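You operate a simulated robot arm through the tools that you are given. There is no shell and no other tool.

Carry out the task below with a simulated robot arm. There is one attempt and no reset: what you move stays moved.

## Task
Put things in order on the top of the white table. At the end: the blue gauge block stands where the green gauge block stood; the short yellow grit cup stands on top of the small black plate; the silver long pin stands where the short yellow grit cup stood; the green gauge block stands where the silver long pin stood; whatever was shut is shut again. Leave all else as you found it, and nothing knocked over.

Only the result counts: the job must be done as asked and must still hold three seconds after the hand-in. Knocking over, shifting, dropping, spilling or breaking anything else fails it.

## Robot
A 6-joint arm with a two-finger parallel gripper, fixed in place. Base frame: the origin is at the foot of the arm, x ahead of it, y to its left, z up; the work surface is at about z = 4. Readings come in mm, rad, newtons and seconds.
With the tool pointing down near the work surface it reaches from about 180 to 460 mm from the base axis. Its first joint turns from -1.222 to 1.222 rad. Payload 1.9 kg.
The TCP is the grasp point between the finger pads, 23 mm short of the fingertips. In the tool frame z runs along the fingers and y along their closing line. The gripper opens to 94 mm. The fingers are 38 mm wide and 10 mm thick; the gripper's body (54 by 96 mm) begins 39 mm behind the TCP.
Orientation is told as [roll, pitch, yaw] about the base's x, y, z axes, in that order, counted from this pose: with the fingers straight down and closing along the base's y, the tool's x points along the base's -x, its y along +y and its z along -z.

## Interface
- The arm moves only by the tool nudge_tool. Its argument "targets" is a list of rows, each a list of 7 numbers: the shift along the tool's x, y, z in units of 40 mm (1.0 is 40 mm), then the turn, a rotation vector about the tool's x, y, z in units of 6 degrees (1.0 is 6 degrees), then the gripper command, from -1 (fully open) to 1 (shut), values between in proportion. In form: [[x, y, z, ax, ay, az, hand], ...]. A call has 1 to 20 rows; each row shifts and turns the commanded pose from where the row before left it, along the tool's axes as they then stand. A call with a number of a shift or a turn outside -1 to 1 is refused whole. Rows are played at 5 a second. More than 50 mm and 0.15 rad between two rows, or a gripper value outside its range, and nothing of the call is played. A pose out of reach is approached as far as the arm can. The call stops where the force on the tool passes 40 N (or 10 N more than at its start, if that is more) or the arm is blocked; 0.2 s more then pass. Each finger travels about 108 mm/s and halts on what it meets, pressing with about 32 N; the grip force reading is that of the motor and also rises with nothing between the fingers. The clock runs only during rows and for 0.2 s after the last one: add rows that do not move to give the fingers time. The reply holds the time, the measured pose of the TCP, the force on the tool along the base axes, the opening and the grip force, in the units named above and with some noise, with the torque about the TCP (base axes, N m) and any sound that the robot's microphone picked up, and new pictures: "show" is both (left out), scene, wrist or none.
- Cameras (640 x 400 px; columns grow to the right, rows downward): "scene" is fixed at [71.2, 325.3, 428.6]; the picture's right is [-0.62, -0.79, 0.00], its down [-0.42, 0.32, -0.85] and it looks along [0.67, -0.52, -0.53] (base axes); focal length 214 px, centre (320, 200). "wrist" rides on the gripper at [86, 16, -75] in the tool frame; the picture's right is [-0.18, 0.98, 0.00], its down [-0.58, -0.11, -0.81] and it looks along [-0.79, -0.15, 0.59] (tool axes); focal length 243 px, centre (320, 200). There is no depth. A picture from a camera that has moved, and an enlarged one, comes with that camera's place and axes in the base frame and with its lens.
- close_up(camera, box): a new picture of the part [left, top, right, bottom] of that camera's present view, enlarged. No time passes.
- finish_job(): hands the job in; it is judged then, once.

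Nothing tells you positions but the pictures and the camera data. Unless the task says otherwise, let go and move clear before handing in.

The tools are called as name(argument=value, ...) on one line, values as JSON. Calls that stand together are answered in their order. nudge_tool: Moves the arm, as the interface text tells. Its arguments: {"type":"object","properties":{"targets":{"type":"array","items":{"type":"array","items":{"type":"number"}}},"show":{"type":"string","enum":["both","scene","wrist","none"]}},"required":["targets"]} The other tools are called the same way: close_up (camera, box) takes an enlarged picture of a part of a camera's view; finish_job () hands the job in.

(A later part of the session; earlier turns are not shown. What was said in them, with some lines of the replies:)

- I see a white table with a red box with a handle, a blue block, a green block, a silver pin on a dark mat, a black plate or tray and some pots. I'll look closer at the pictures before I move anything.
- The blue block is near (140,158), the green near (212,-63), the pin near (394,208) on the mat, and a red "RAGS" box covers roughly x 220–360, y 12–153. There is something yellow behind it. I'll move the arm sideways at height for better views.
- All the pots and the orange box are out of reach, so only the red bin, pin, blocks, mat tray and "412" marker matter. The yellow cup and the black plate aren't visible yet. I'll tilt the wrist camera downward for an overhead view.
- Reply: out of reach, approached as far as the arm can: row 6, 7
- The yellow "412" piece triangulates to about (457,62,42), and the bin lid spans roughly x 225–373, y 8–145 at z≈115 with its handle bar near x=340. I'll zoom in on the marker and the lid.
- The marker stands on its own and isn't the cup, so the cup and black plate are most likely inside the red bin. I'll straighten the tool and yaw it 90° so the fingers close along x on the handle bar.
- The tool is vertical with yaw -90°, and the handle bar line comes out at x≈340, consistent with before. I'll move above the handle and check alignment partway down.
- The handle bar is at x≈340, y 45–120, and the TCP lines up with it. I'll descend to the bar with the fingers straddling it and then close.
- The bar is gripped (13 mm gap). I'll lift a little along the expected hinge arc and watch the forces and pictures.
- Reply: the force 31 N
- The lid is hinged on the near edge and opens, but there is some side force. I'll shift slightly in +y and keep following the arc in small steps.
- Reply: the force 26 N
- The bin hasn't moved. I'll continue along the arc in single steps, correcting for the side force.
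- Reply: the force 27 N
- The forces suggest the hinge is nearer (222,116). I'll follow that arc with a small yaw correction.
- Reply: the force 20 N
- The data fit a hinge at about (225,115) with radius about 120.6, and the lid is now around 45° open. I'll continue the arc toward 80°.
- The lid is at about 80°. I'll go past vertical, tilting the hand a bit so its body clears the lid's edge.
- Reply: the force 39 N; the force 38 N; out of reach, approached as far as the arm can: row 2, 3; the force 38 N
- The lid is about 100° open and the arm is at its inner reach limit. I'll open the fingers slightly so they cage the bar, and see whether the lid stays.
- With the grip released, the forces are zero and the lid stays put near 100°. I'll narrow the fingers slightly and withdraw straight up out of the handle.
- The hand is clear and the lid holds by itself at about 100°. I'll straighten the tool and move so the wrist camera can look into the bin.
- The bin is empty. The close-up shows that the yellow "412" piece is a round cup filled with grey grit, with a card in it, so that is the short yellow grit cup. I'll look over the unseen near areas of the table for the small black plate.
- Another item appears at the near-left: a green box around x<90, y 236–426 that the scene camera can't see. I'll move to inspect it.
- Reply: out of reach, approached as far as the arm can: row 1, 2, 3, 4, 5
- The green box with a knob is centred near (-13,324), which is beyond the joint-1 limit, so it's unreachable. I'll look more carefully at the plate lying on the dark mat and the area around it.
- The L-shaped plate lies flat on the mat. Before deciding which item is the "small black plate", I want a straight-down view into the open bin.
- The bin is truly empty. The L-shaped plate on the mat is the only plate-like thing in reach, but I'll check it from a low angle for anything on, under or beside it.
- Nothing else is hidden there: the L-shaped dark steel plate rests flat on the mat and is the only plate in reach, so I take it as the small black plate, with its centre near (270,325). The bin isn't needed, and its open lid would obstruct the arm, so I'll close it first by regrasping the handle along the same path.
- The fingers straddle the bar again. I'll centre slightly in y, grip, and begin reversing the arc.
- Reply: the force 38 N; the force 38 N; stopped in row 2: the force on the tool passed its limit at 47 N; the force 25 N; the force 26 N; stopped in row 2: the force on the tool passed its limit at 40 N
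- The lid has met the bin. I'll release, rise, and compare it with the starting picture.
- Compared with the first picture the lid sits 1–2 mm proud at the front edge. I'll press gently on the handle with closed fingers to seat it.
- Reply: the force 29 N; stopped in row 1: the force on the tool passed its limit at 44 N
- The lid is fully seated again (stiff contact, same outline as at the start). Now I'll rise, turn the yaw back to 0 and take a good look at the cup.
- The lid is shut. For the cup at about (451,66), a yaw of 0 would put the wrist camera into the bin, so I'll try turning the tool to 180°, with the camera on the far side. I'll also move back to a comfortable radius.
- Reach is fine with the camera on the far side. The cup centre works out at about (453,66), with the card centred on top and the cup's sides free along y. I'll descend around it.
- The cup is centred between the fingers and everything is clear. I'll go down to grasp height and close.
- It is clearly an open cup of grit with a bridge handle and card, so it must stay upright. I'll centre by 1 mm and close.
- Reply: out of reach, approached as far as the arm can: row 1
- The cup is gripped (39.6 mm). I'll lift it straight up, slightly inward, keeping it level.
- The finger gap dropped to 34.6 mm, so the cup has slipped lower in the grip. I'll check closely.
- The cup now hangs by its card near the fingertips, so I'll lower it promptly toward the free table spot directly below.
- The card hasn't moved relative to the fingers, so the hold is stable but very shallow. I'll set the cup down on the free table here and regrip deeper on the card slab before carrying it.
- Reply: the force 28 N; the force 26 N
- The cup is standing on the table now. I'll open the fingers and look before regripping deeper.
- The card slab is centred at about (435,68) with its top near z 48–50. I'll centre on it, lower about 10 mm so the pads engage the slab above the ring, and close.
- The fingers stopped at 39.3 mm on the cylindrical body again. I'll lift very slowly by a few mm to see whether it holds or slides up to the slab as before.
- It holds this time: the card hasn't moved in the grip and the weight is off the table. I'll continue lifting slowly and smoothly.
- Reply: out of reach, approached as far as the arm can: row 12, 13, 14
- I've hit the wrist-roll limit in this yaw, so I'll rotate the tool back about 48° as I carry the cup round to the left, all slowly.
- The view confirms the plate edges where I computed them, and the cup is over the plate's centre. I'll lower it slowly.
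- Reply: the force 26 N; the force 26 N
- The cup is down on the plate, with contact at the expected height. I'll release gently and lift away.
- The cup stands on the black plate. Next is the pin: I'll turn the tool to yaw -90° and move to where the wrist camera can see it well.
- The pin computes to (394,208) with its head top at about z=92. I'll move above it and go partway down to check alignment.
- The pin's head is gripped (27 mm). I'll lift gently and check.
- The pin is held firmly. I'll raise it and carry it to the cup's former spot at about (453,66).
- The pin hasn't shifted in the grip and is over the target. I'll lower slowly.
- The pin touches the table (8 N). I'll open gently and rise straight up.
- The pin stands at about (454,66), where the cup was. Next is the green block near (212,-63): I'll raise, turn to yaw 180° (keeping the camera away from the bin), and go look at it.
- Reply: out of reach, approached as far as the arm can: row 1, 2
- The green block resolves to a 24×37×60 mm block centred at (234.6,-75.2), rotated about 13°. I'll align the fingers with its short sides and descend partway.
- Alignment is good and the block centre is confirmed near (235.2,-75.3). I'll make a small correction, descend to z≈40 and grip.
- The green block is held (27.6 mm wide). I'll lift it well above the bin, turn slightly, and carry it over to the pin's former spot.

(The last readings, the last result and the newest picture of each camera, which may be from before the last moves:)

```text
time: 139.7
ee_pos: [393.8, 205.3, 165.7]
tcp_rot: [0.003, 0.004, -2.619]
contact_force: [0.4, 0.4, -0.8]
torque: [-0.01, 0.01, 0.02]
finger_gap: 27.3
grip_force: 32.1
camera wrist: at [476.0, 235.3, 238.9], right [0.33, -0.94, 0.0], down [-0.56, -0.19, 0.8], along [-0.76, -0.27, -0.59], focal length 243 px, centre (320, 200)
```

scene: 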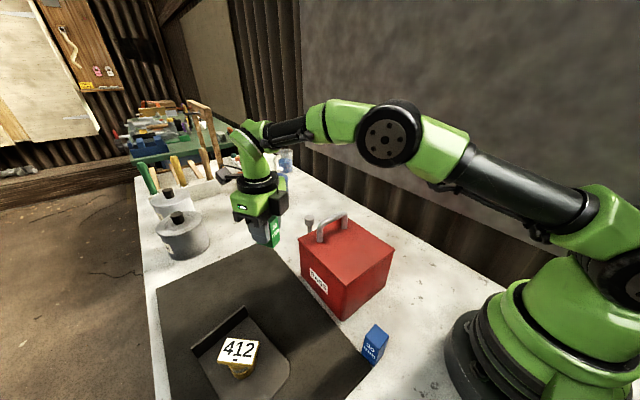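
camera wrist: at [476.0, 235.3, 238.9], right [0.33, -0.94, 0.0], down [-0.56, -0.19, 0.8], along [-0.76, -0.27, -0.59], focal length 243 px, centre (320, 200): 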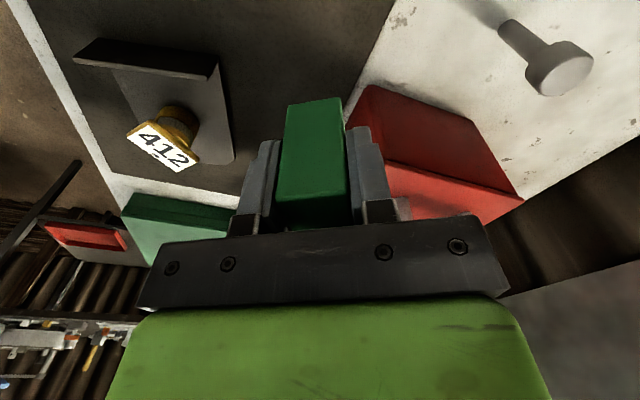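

nudge_tool(targets=[[0.042, -0.053, 0.3, 0, 0, 0, 1], [0, 0, 0.6, 0, 0, 0, 1], [0, 0, 0.7, 0, 0, 0, 1], [0, 0, 0.6, 0, 0, 0, 1], [0, 0, 0.4, 0, 0, 0, 1], [0, 0, 0.2, 0, 0, 0, 1], [0, 0, 0.1, 0, 0, 0, 1], [0, 0, 0, 0, 0, 0, 1]], show="both")

close_up(camera="scene", box=[210, 190, 350, 300])

```text
time: 141.5
ee_pos: [393.2, 208.4, 47.8]
tcp_rot: [0.003, 0.001, -2.62]
contact_force: [0.0, 0.3, -1.9]
torque: [0.0, 0.03, -0.02]
finger_gap: 27.3
grip_force: 32.2
camera wrist: at [476.9, 238.5, 122.4], right [0.33, -0.94, 0.0], down [-0.56, -0.19, 0.8], along [-0.76, -0.27, -0.59], focal length 243 px, centre (320, 200)
```

scene: 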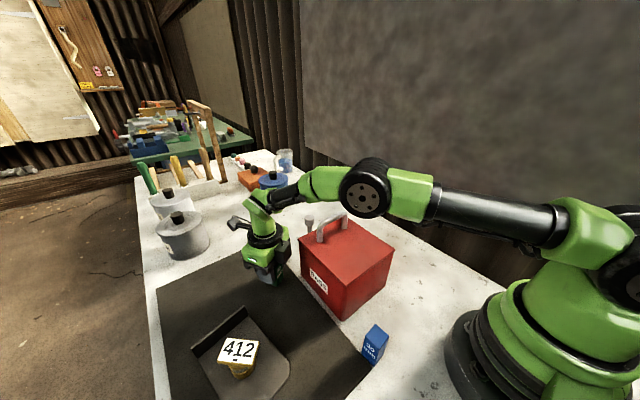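
wrist: 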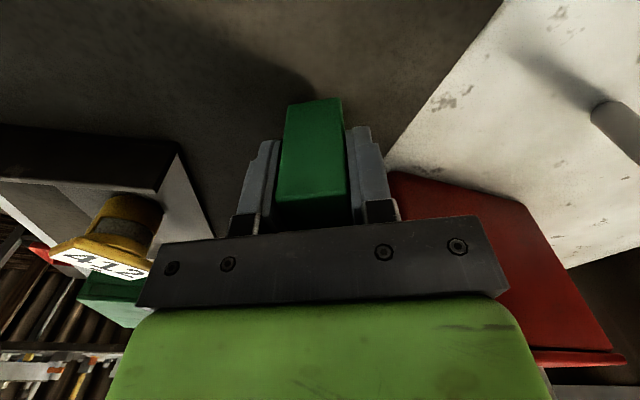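

```text
3.64 times, centred on (280, 245) of scene
camera zoom: at [71.2, 325.3, 428.6], right [-0.62, -0.79, 0.0], down [-0.42, 0.32, -0.85], along [0.67, -0.52, -0.53], focal length 780 px, centre (466, 36)
```

zoom: 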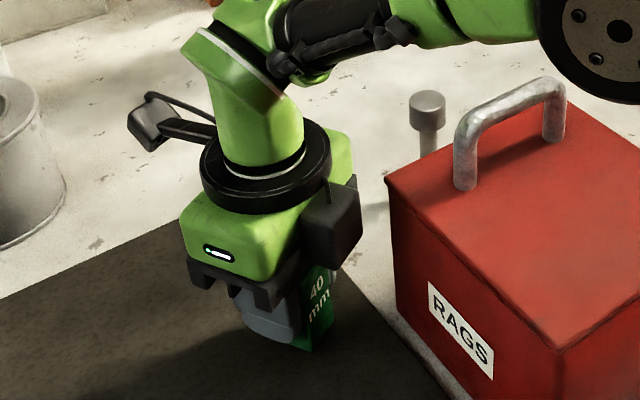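

nudge_tool(targets=[[0, 0, 0.06, 0, 0, 0, 1], [0, 0, 0.04, 0, 0, 0, 1], [0, 0, 0, 0, 0, 0, 1]], show="none")

nudge_tool(targets=[[0, 0, 0.03, 0, 0, 0, 1], [0, 0, 0, 0, 0, 0, 1]], show="none")

```text
time: 142.3
ee_pos: [394.7, 209.6, 45.4]
tcp_rot: [0.004, 0.002, -2.619]
contact_force: [1.2, -0.1, -2.1]
torque: [-0.02, 0.01, 0.0]
finger_gap: 27.5
grip_force: 32.1
```

```text
time: 142.9
ee_pos: [395.6, 211.3, 44.5]
tcp_rot: [0.005, 0.005, -2.621]
contact_force: [-3.0, -2.8, 6.7]
torque: [-0.03, 0.15, 0.04]
finger_gap: 27.8
grip_force: 31.5
```

Contact is made (7 N). I'll release the green block and rise.

nudge_tool(targets=[[0, 0, 0, 0, 0, 0, 0.35], [0, 0, 0, 0, 0, 0, 0.2], [0, 0, 0, 0, 0, 0, -0.1], [0, 0, 0, 0, 0, 0, -0.2], [0, 0, -0.4, 0, 0, 0, -0.2], [0, 0, -0.8, 0, 0, 0, -0.2], [0, 0, -0.9, 0, 0, 0, -0.2], [0, 0, -0.9, 0, 0, 0, -0.2], [-0.5, 0, -0.5, 0, 0, 0, -0.2], [-0.8, 0, 0, 0, 0, 0, -0.2], [0, 0, 0, 0, 0, 0, -0.2]], show="both")

close_up(camera="wrist", box=[220, 0, 420, 160])

close_up(camera="scene", box=[210, 190, 410, 340])

```text
time: 145.3
ee_pos: [348.7, 185.2, 183.7]
tcp_rot: [0.005, 0.006, -2.621]
contact_force: [0.1, 0.8, -1.3]
torque: [0.06, -0.01, 0.01]
finger_gap: 56.6
grip_force: 0.1
camera wrist: at [431.5, 213.4, 257.6], right [0.33, -0.94, 0.0], down [-0.56, -0.19, 0.8], along [-0.76, -0.27, -0.6], focal length 243 px, centre (320, 200)
```

scene: 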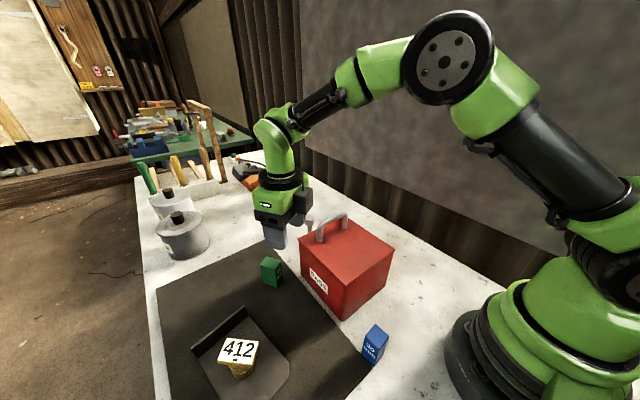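
wrist: 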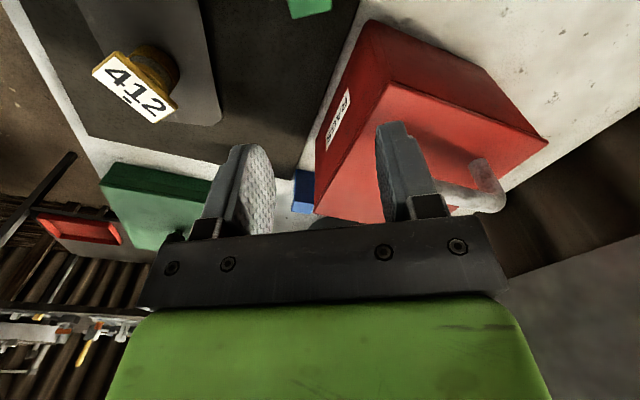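

```text
2.50 times, centred on (320, 80) of wrist
camera zoom: at [431.5, 213.4, 257.6], right [0.33, -0.94, 0.0], down [-0.56, -0.19, 0.8], along [-0.76, -0.27, -0.6], focal length 606 px, centre (320, 500)
```

zoom: 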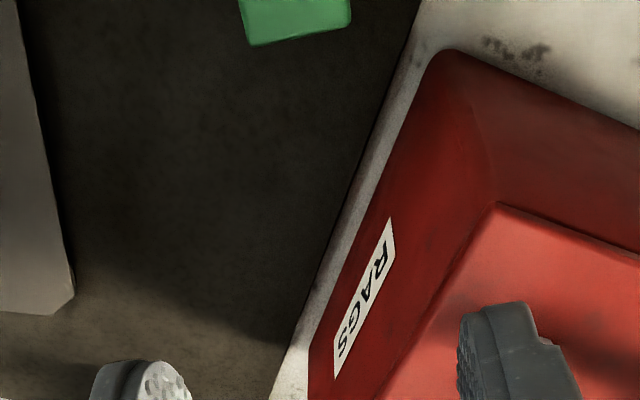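

```text
2.67 times, centred on (310, 265) of scene
camera zoom: at [71.2, 325.3, 428.6], right [-0.62, -0.79, 0.0], down [-0.42, 0.32, -0.85], along [0.67, -0.52, -0.53], focal length 572 px, centre (347, 27)
```

zoom: 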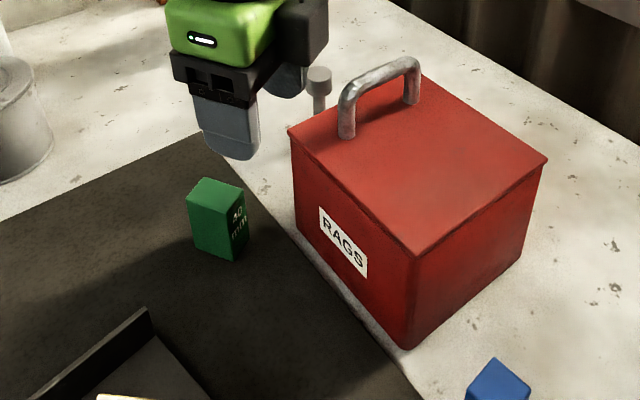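

The green block stands at the pin's former place. I'll take a better look to check how accurate the position is.

nudge_tool(targets=[[0.8, -0.3, -0.5, 0, 0, 0, -0.2], [0, 0, 0, 0, 0, 0, -0.2]], show="wrist")

close_up(camera="wrist", box=[220, 0, 420, 160])

```text
time: 145.9
ee_pos: [369.2, 213.7, 202.3]
tcp_rot: [0.005, 0.0, -2.618]
contact_force: [-0.1, -0.1, 0.5]
torque: [0.04, -0.02, -0.02]
finger_gap: 56.5
grip_force: 0.1
camera wrist: at [452.1, 241.7, 276.7], right [0.33, -0.94, 0.0], down [-0.56, -0.19, 0.8], along [-0.76, -0.27, -0.59], focal length 243 px, centre (320, 200)
```

wrist: 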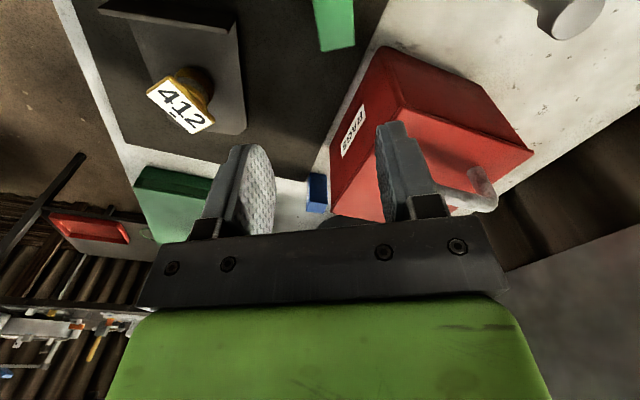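

```text
2.50 times, centred on (320, 80) of wrist
camera zoom: at [452.1, 241.7, 276.7], right [0.33, -0.94, 0.0], down [-0.56, -0.19, 0.8], along [-0.76, -0.27, -0.59], focal length 606 px, centre (320, 500)
```

zoom: 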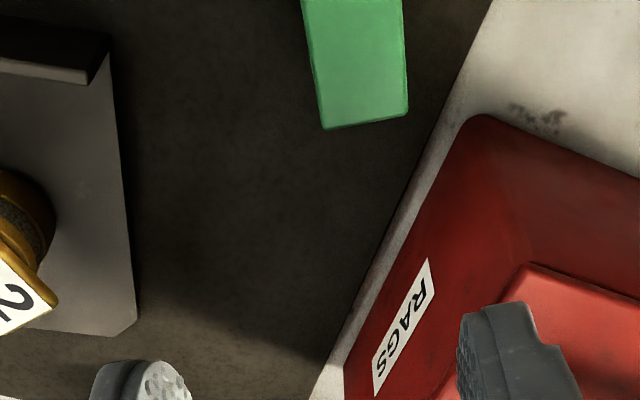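

The green block's centre comes out at about (393.8,209), within a millimetre or so of the pin's spot. Now for the blue block near (145,155): I'll move to view it.

nudge_tool(targets=[[0, 0, 0, 0, 0, -1, -0.2], [0, 0, 0, 0, 0, -1, -0.2], [0, 0, 0, 0, 0, -1, -0.2], [-0.65, -0.58, 0, 0, 0, 0, -0.2], [-0.65, -0.58, 0, 0, 0, 0, -0.2], [-0.65, -0.58, 0, 0, 0, 0, -0.2], [-0.65, -0.58, 0, 0, 0, 0, -0.2], [-0.65, -0.58, 0, 0, 0, 0, -0.2], [0, 0, 0, 0, 0, 0, -0.2]], show="both")

close_up(camera="wrist", box=[220, 0, 420, 160])

close_up(camera="scene", box=[330, 300, 430, 380])

```text
time: 147.9
ee_pos: [198.3, 190.3, 201.7]
tcp_rot: [0.004, 0.003, -2.304]
contact_force: [-0.1, 0.4, -0.2]
torque: [-0.01, 0.01, -0.03]
finger_gap: 56.5
grip_force: 0.1
camera wrist: at [267.0, 242.8, 275.6], right [0.61, -0.8, 0.0], down [-0.47, -0.36, 0.8], along [-0.64, -0.49, -0.59], focal length 243 px, centre (320, 200)
```

scene: 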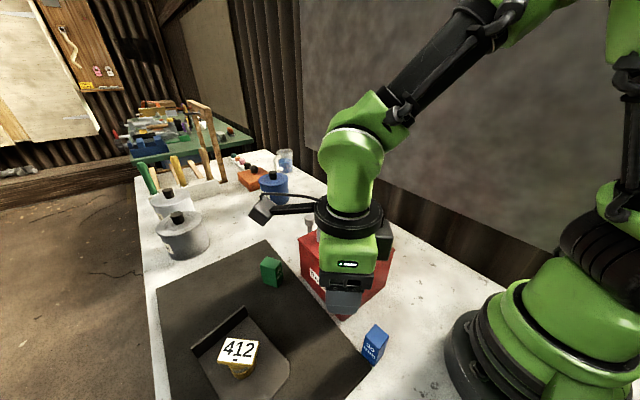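
wrist: 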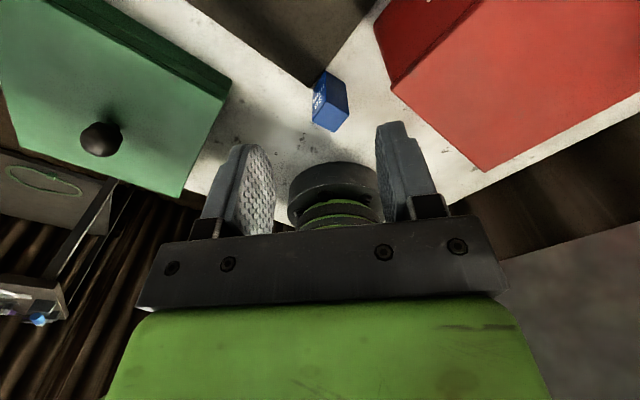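

```text
2.50 times, centred on (320, 80) of wrist
camera zoom: at [267.0, 242.8, 275.6], right [0.61, -0.8, 0.0], down [-0.47, -0.36, 0.8], along [-0.64, -0.49, -0.59], focal length 606 px, centre (320, 500)
```

zoom: 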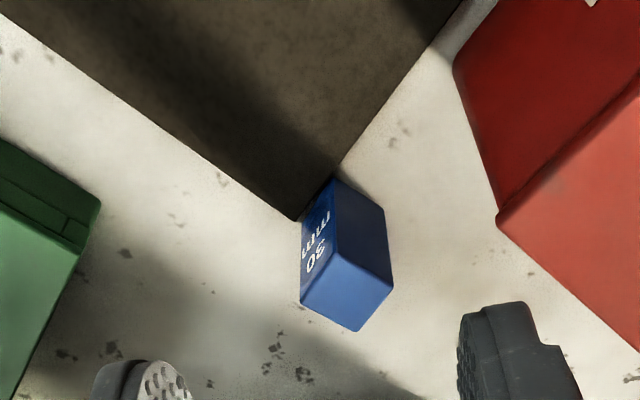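

```text
5.00 times, centred on (380, 340) of scene
camera zoom: at [71.2, 325.3, 428.6], right [-0.62, -0.79, 0.0], down [-0.42, 0.32, -0.85], along [0.67, -0.52, -0.53], focal length 1072 px, centre (20, -500)
```

zoom: 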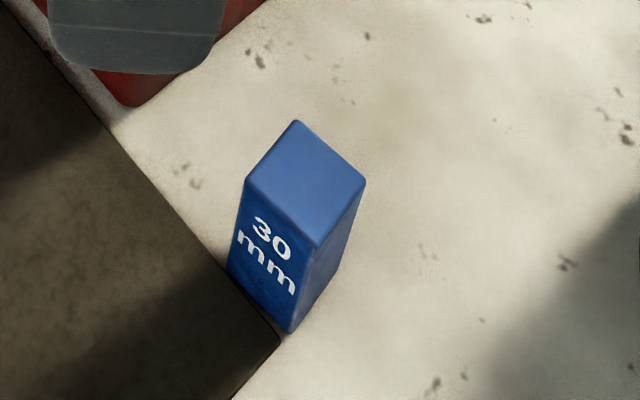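

The blue block is roughly 28×30×57 mm, centred near (153.5,143) and rotated about 6°. I'll turn to yaw -84° so the fingers close along x, and move above it.

nudge_tool(targets=[[0, 0, 0, 0, 0, -1, -0.2], [0, 0, 0, 0, 0, -1, -0.2], [0, 0, 0, 0, 0, -1, -0.2], [0, 0, 0, 0, 0, -1, -0.2], [0, 0, 0, 0, 0, -1, -0.2], [0, 0, 0, 0, 0, -1, -0.2], [0, 0, 0, 0, 0, -1, -0.2], [0, 0, 0, 0, 0, -0.97, -0.2], [-0.53, -0.617, 0, 0, 0, 0, -0.2], [-0.53, -0.617, 0, 0, 0, 0, -0.2], [0, 0, 0.8, 0, 0, 0, -0.2], [0, 0, 0.8, 0, 0, 0, -0.2], [0, 0, 0, 0, 0, 0, -0.2]], show="both")

close_up(camera="wrist", box=[200, 40, 440, 240])

```text
time: 150.7
ee_pos: [151.0, 144.0, 139.5]
tcp_rot: [0.003, -0.001, -1.47]
contact_force: [0.6, 0.9, -0.2]
torque: [0.01, -0.03, -0.02]
finger_gap: 56.4
grip_force: 0.0
camera wrist: at [159.4, 231.1, 212.3], right [1.0, -0.09, 0.0], down [-0.05, -0.59, 0.81], along [-0.07, -0.8, -0.59], focal length 243 px, centre (320, 200)
```

scene: 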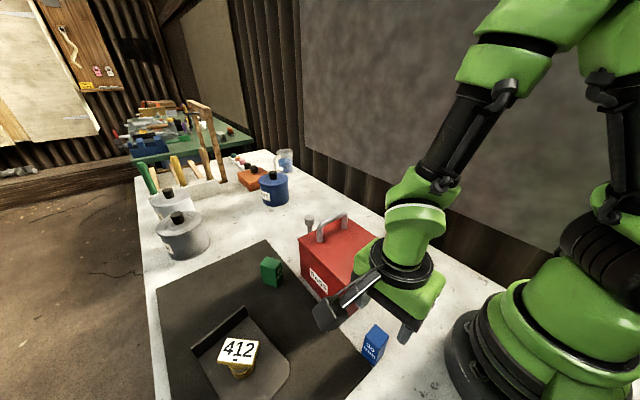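
wrist: 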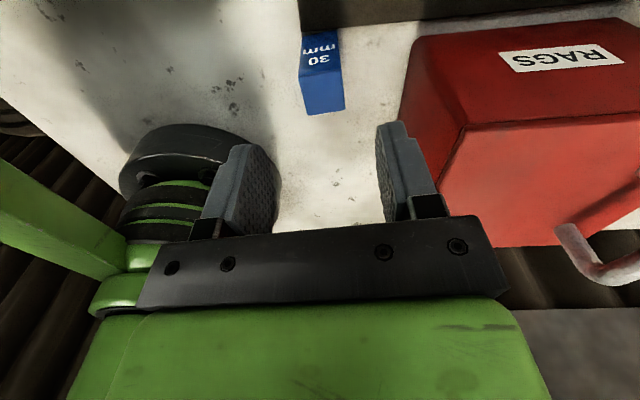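

```text
2.00 times, centred on (320, 140) of wrist
camera zoom: at [159.4, 231.1, 212.3], right [1.0, -0.09, 0.0], down [-0.05, -0.59, 0.81], along [-0.07, -0.8, -0.59], focal length 485 px, centre (320, 320)
```

zoom: 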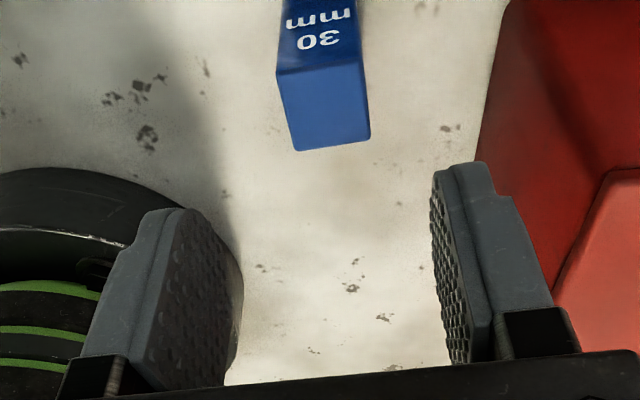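

Block centre refined to (154.2,142.3). I'll correct by 3 mm, descend to z≈38 and narrow the fingers.

nudge_tool(targets=[[-0.05, 0.07, 0.5, 0, 0, 0, -0.2], [0, 0, 0.8, 0, 0, 0, -0.2], [0, 0, 0.8, 0, 0, 0, -0.2], [0, 0, 0.42, 0, 0, 0, -0.2], [0, 0, 0, 0, 0, 0, 0.1], [0, 0, 0, 0, 0, 0, 0.2], [0, 0, 0, 0, 0, 0, 0.2]], show="both")

close_up(camera="wrist", box=[200, 60, 440, 260])

```text
time: 152.3
ee_pos: [156.5, 141.9, 37.2]
tcp_rot: [0.004, -0.003, -1.471]
contact_force: [-0.6, -0.1, -0.2]
torque: [0.03, 0.03, -0.01]
finger_gap: 37.7
grip_force: 0.0
camera wrist: at [163.6, 229.7, 111.4], right [1.0, -0.09, 0.0], down [-0.05, -0.59, 0.81], along [-0.07, -0.8, -0.59], focal length 243 px, centre (320, 200)
```

scene: 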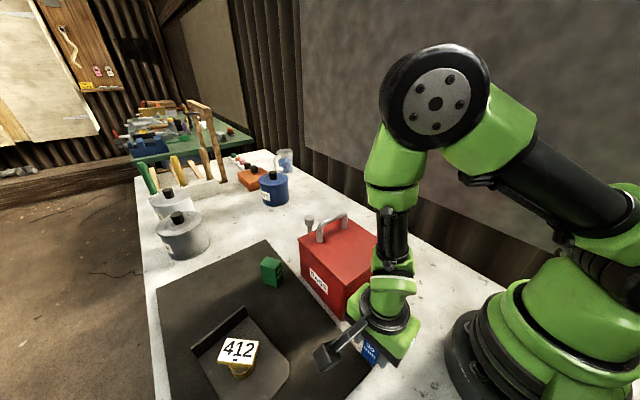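
wrist: 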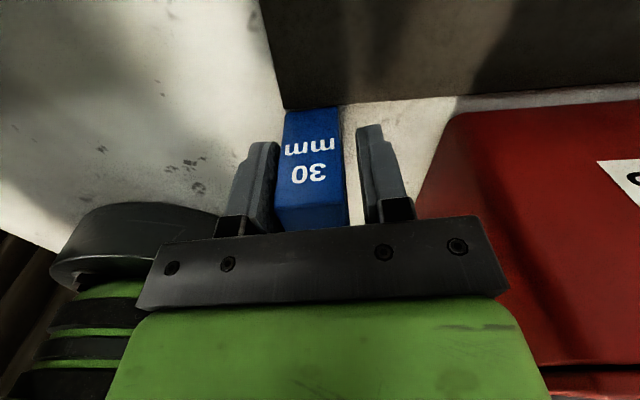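

```text
2.00 times, centred on (320, 160) of wrist
camera zoom: at [163.6, 229.7, 111.4], right [1.0, -0.09, 0.0], down [-0.05, -0.59, 0.81], along [-0.07, -0.8, -0.59], focal length 485 px, centre (320, 280)
```

zoom: 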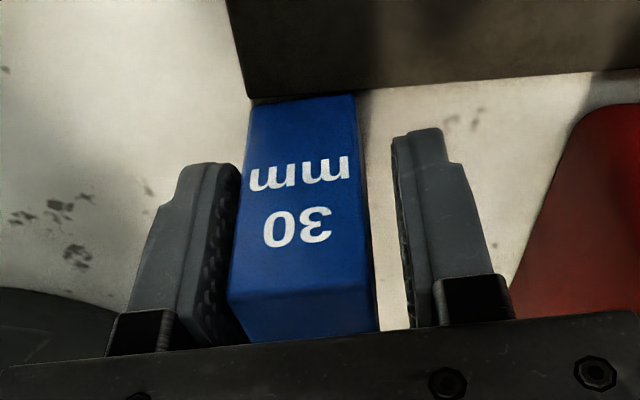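

nudge_tool(targets=[[0, -0.08, 0, 0, 0, 0, 0.2], [0, 0, 0, 0, 0, 0, 0.3], [0, 0, 0, 0, 0, 0, 1], [0, 0, 0, 0, 0, 0, 1], [0, 0, 0, 0, 0, 0, 1]], show="none")

nudge_tool(targets=[[0, 0, -0.05, 0, 0, 0, 1], [0, 0, -0.1, 0, 0, 0, 1], [0, 0, -0.15, 0, 0, 0, 1], [0, 0, 0, 0, 0, 0, 1]], show="wrist")

close_up(camera="wrist", box=[200, 60, 440, 260])

```text
time: 153.5
ee_pos: [152.5, 142.8, 37.8]
tcp_rot: [0.004, -0.001, -1.469]
contact_force: [0.0, 1.4, 0.1]
torque: [-0.01, -0.01, 0.01]
finger_gap: 27.4
grip_force: 32.2
```

```text
time: 154.5
ee_pos: [152.0, 142.7, 50.1]
tcp_rot: [0.003, -0.002, -1.472]
contact_force: [-0.3, 0.5, -0.2]
torque: [0.02, 0.01, -0.01]
finger_gap: 27.5
grip_force: 32.1
camera wrist: at [159.0, 229.7, 122.9], right [1.0, -0.09, 0.0], down [-0.05, -0.59, 0.81], along [-0.07, -0.8, -0.59], focal length 243 px, centre (320, 200)
```

wrist: 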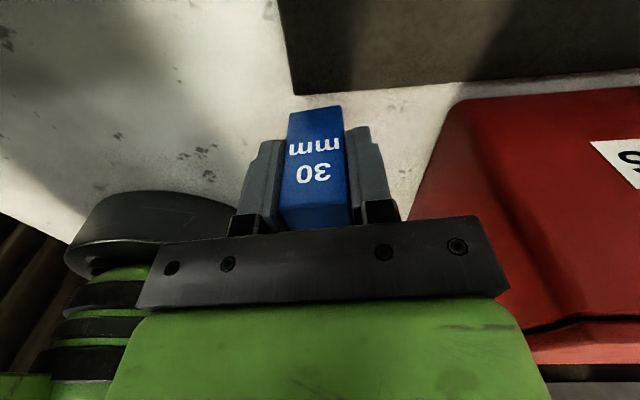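

```text
2.00 times, centred on (320, 160) of wrist
camera zoom: at [159.0, 229.7, 122.9], right [1.0, -0.09, 0.0], down [-0.05, -0.59, 0.81], along [-0.07, -0.8, -0.59], focal length 485 px, centre (320, 280)
```

zoom: 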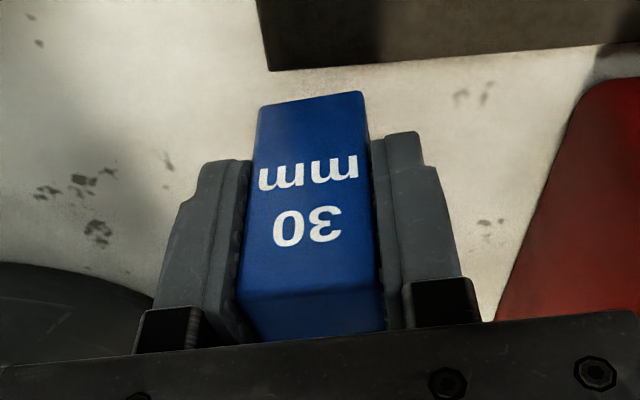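

The blue block is held (27.4 mm). I'll lift it high, carry it around to above the green block's former spot, and then rotate there.

nudge_tool(targets=[[0, 0, -0.4, 0, 0, 0, 1], [0, 0, -0.8, 0, 0, 0, 1], [0, 0, -0.9, 0, 0, 0, 1], [0, 0, -0.9, 0, 0, 0, 1], [0, 0, -0.9, 0, 0, 0, 1], [0, 0, -0.6, 0, 0, 0, 1], [-0.274, 0.074, 0, 0, 0, 0, 1], [-0.48, 0.13, 0, 0, 0, 0, 1], [-0.685, 0.185, 0, 0, 0, 0, 1], [-0.685, 0.185, 0, 0, 0, 0, 1], [-0.685, 0.185, 0, 0, 0, 0, 1], [-0.685, 0.185, 0, 0, 0, 0, 1], [-0.685, 0.185, 0, 0, 0, 0, 1], [-0.685, 0.185, 0, 0, 0, 0, 1], [-0.48, 0.13, 0, 0, 0, 0, 1], [-0.274, 0.074, 0, 0, 0, 0, 1], [0, 0, 0, 0, 0, 0, 1]], show="scene")

```text
time: 158.1
ee_pos: [234.3, -75.8, 229.7]
tcp_rot: [0.004, -0.004, -1.471]
contact_force: [0.1, 0.3, -0.1]
torque: [-0.02, -0.03, 0.01]
finger_gap: 27.4
grip_force: 32.1
```

scene: 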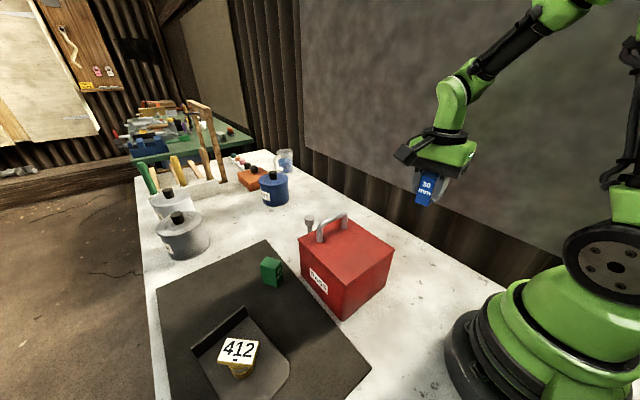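

nudge_tool(targets=[[0, 0, 0, 0, 0, 0.77, 1], [0, 0, 0, 0, 0, 1, 1], [0, 0, 0, 0, 0, 1, 1], [0, 0, 0, 0, 0, 1, 1], [0, 0, 0, 0, 0, 1, 1], [0, 0, 0, 0, 0, 1, 1], [0, 0, 0, 0, 0, 1, 1], [0, 0, 0, 0, 0, 1, 1], [0, 0, 0, 0, 0, 1, 1], [0, 0, 0, 0, 0, 1, 1], [0, 0, 0, 0, 0, 1, 1], [0, 0, 0, 0, 0, 1, 1], [0, 0, 0, 0, 0, 1, 1], [0, 0, 0, 0, 0, 1, 1], [0, 0, 0, 0, 0, 0, 1]], show="both")

close_up(camera="wrist", box=[200, 60, 440, 260])

```text
time: 161.3
ee_pos: [234.4, -75.6, 231.5]
tcp_rot: [0.001, 0.005, -2.917]
contact_force: [0.5, -0.6, -0.9]
torque: [-0.01, 0.0, -0.03]
finger_gap: 27.5
grip_force: 31.6
camera wrist: at [321.8, -71.7, 304.4], right [0.04, -1.0, 0.0], down [-0.59, -0.02, 0.8], along [-0.8, -0.03, -0.59], focal length 243 px, centre (320, 200)
```

scene: 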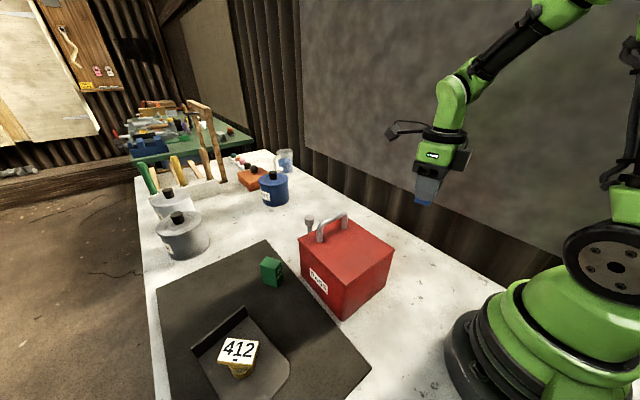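
wrist: 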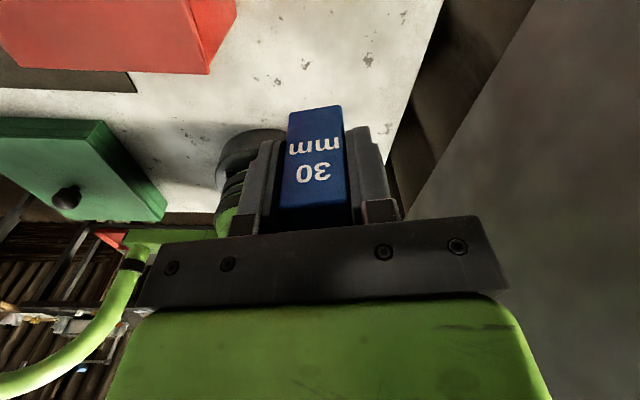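

```text
2.00 times, centred on (320, 160) of wrist
camera zoom: at [321.8, -71.7, 304.4], right [0.04, -1.0, 0.0], down [-0.59, -0.02, 0.8], along [-0.8, -0.03, -0.59], focal length 485 px, centre (320, 280)
```

zoom: 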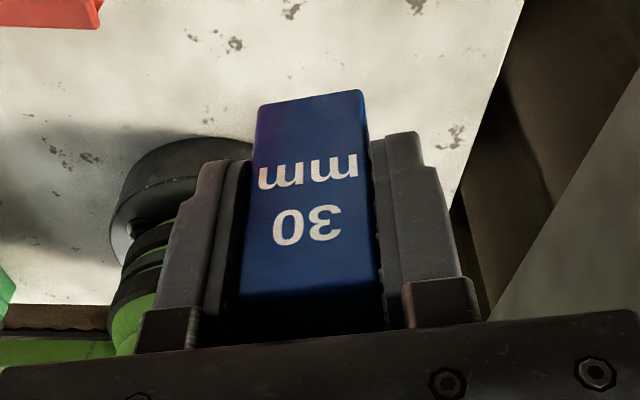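

The block is aligned over the target. Lowering it now.

nudge_tool(targets=[[0.025, -0.016, 0.4, 0, 0, 0, 1], [0, 0, 0.8, 0, 0, 0, 1], [0, 0, 0.9, 0, 0, 0, 1], [0, 0, 0.9, 0, 0, 0, 1], [0, 0, 0.8, 0, 0, 0, 1], [0, 0, 0.5, 0, 0, 0, 1], [0, 0, 0.25, 0, 0, 0, 1], [0, 0, 0.1, 0, 0, 0, 1], [0, 0, 0, 0, 0, 0, 1]], show="wrist")

```text
time: 163.3
ee_pos: [236.1, -74.2, 44.4]
tcp_rot: [0.002, 0.004, -2.913]
contact_force: [-0.1, -0.2, -0.8]
torque: [-0.04, -0.01, -0.02]
finger_gap: 27.5
grip_force: 31.5
camera wrist: at [323.4, -70.2, 118.0], right [0.04, -1.0, 0.0], down [-0.59, -0.02, 0.8], along [-0.8, -0.04, -0.6], focal length 243 px, centre (320, 200)
```

wrist: 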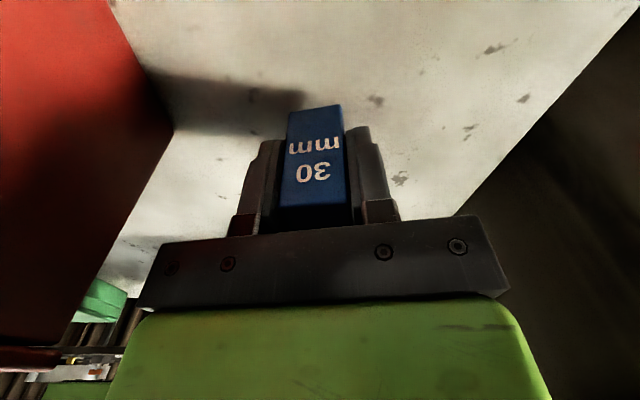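

nudge_tool(targets=[[0, 0, 0.08, 0, 0, 0, 1], [0, 0, 0.05, 0, 0, 0, 1], [0, 0, 0, 0, 0, 0, 1]], show="none")

nudge_tool(targets=[[0, 0, 0.03, 0, 0, 0, 1], [0, 0, 0, 0, 0, 0, 1]], show="none")

```text
time: 164.1
ee_pos: [236.6, -73.6, 38.3]
tcp_rot: [0.003, 0.003, -2.912]
contact_force: [0.1, 0.5, -1.1]
torque: [0.02, 0.01, 0.02]
finger_gap: 27.4
grip_force: 31.7
```

```text
time: 164.7
ee_pos: [238.4, -74.0, 37.3]
tcp_rot: [0.002, 0.005, -2.913]
contact_force: [-1.1, 2.4, 14.3]
torque: [0.15, 0.21, -0.02]
finger_gap: 27.6
grip_force: 32.0
```

Contact is made (14 N). I'll release the blue block and rise straight up.

nudge_tool(targets=[[0, 0, -0.01, 0, 0, 0, 0.37], [0, 0, 0, 0, 0, 0, 0.25], [0, 0, 0, 0, 0, 0, 0], [0, 0, 0, 0, 0, 0, -0.1], [0, 0, -0.4, 0, 0, 0, -0.1], [0, 0, -0.8, 0, 0, 0, -0.1], [0, 0, -0.9, 0, 0, 0, -0.1], [0, 0, -0.9, 0, 0, 0, -0.1], [0, 0, -0.9, 0, 0, 0, -0.1], [0, 0, -0.8, 0, 0, 0, -0.1], [0, 0, 0, 0, 0, 0, -0.1]], show="both")

close_up(camera="wrist", box=[220, 0, 420, 160])

close_up(camera="scene", box=[250, 200, 430, 320])

```text
time: 167.1
ee_pos: [236.4, -76.8, 225.8]
tcp_rot: [0.001, 0.003, -2.913]
contact_force: [-0.1, 0.3, 0.1]
torque: [-0.02, 0.01, 0.02]
finger_gap: 51.4
grip_force: 0.0
camera wrist: at [323.8, -73.2, 299.5], right [0.04, -1.0, 0.0], down [-0.59, -0.02, 0.8], along [-0.8, -0.04, -0.6], focal length 243 px, centre (320, 200)
```

scene: 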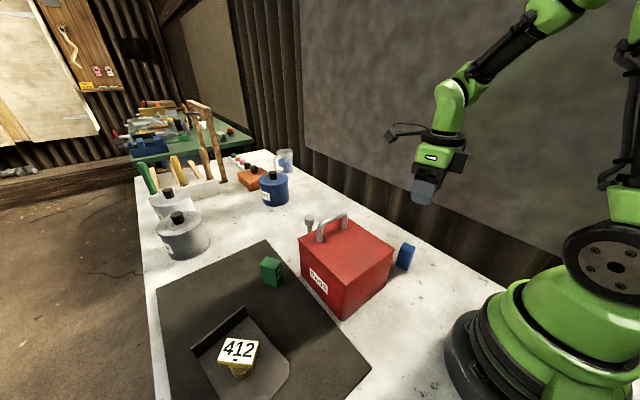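
wrist: 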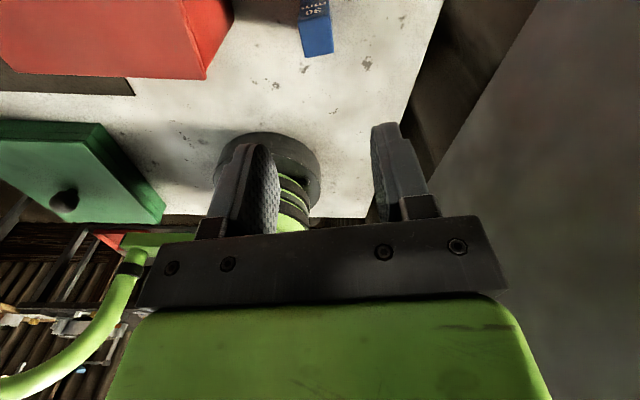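

```text
2.50 times, centred on (320, 80) of wrist
camera zoom: at [323.8, -73.2, 299.5], right [0.04, -1.0, 0.0], down [-0.59, -0.02, 0.8], along [-0.8, -0.04, -0.6], focal length 606 px, centre (320, 500)
```

zoom: 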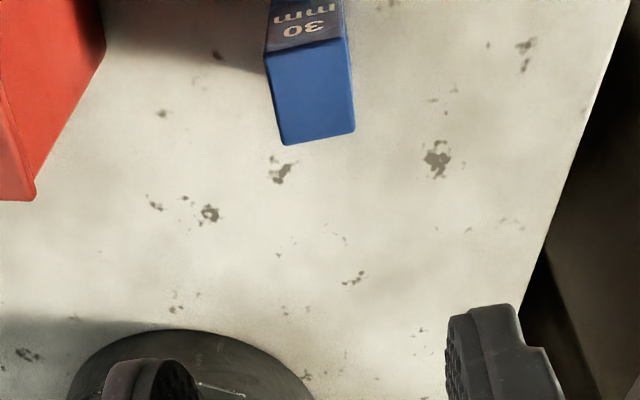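

```text
3.33 times, centred on (340, 260) of scene
camera zoom: at [71.2, 325.3, 428.6], right [-0.62, -0.79, 0.0], down [-0.42, 0.32, -0.85], along [0.67, -0.52, -0.53], focal length 715 px, centre (253, 0)
```

zoom: 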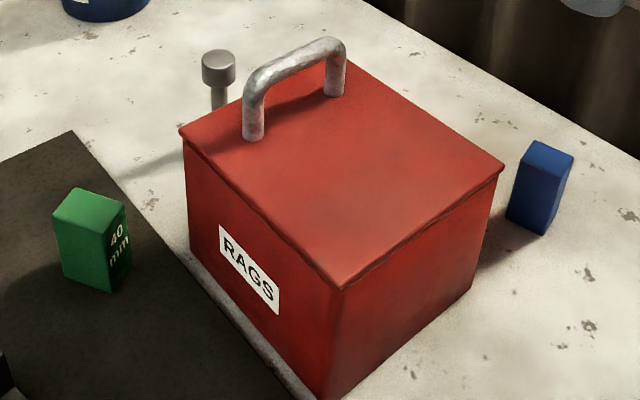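

All four moves are done. The blue block measures (236,-74.5), right at the green's old spot. I'll do a final comparison of the bin and the other items with the initial views.

close_up(camera="scene", box=[250, 205, 430, 317])

close_up(camera="scene", box=[140, 210, 460, 400])

close_up(camera="scene", box=[130, 140, 310, 252])

```text
3.56 times, centred on (340, 261) of scene
camera zoom: at [71.2, 325.3, 428.6], right [-0.62, -0.79, 0.0], down [-0.42, 0.32, -0.85], along [0.67, -0.52, -0.53], focal length 763 px, centre (249, -17)
```

zoom: 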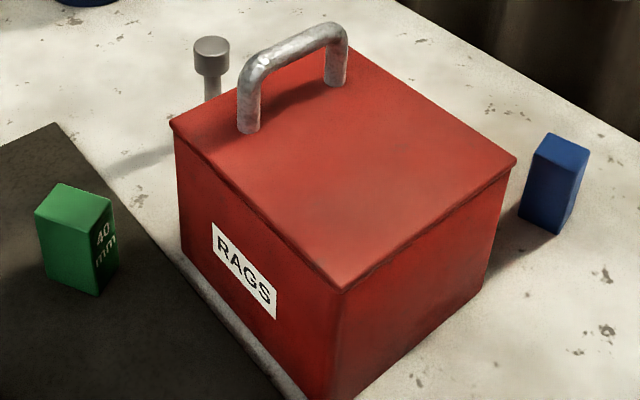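

```text
2.00 times, centred on (300, 305) of scene
camera zoom: at [71.2, 325.3, 428.6], right [-0.62, -0.79, 0.0], down [-0.42, 0.32, -0.85], along [0.67, -0.52, -0.53], focal length 429 px, centre (360, -10)
```

zoom: 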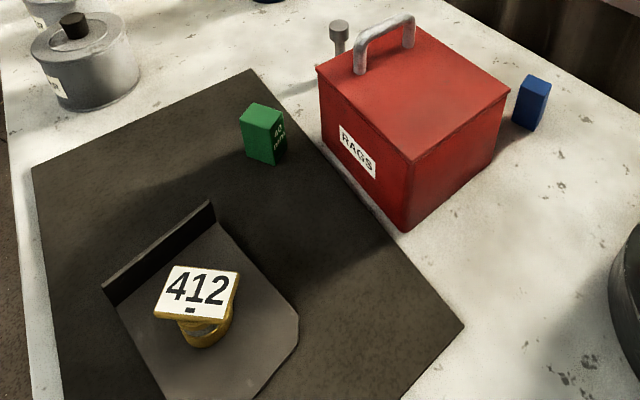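

```text
3.56 times, centred on (220, 196) of scene
camera zoom: at [71.2, 325.3, 428.6], right [-0.62, -0.79, 0.0], down [-0.42, 0.32, -0.85], along [0.67, -0.52, -0.53], focal length 763 px, centre (676, 214)
```

zoom: 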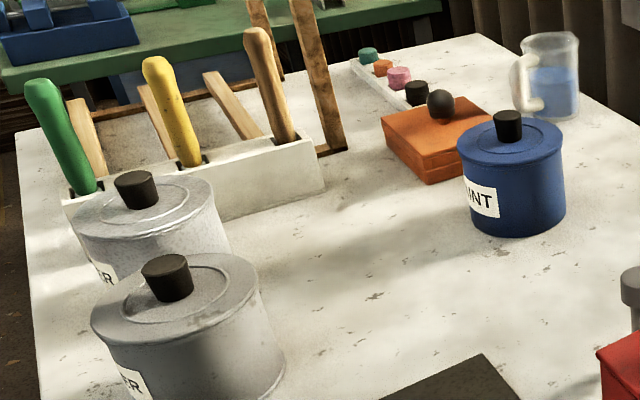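

Everything matches: the bin is shut and unmoved, the cup is on the black plate, the pin is at the cup's spot, the green block is at the pin's spot, the blue block is at the green's spot, and the rest is unchanged. I'll move the arm a little further clear and check once more.

nudge_tool(targets=[[0, 0, -0.7, 0, 0, 0, -0.1], [0, 0, -0.7, 0, 0, 0, -0.1], [0, 0, 0, 0, 0, 0, -0.1], [0, 0, 0, 0, 0, 0, -0.1]], show="scene")

```text
time: 168.1
ee_pos: [235.2, -73.8, 279.7]
tcp_rot: [0.003, 0.004, -2.912]
contact_force: [0.4, -0.2, -0.5]
torque: [-0.03, -0.04, 0.0]
finger_gap: 51.8
grip_force: 0.0
```

scene: 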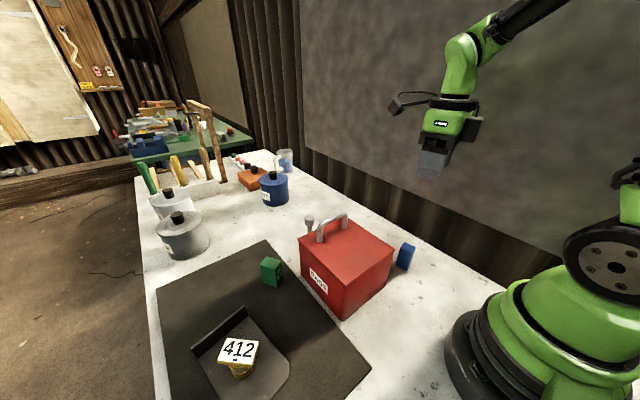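

The arm is clear, every item stands upright in its new place, and the bin is shut. I'm handing the job in.

finish_job()

```text
The job is handed in.
```

The rearrangement is finished and handed in; I haven't been told how it was judged. In the last pictures every item stood upright, the arm was clear, and nothing else looked moved.

| Item | Where it stands now | Target |
|---|---|---|
| Blue gauge block | about (236, -74.5) | green block's old spot, about (235, -75) |
| Short yellow grit cup | on the flat part of the plate, about (270, 324) | top of the small black plate |
| Silver long pin | about (454, 66) | cup's old spot, about (453, 66) |
| Green gauge block | about (394, 209) | pin's old spot, about (394, 208) |

- **Which plate:** the small black plate was my judgement. I took it to be the dark steel plate with the upturned edge on the mat, because it was the only plate-like thing within reach.
- **Which cup:** I took the yellow "412" piece to be the grit cup, since close up it is a round cup filled with grey grit with a card on top.
- **Red RAGS bin:** I opened it while looking for the plate and found it empty. I then closed it and pressed the lid fully home. It looks unmoved and matches the first picture.
- **Cup slip:** on the first lift the cup slid down in the fingers, and I held it by its card. I set it back on the table, took a deeper grip and carried it level; I saw no spilled grit.
- **Turned from before:** the cup is rotated about 48° on the plate from how it first stood. The blue and green blocks are also turned from how they first stood.
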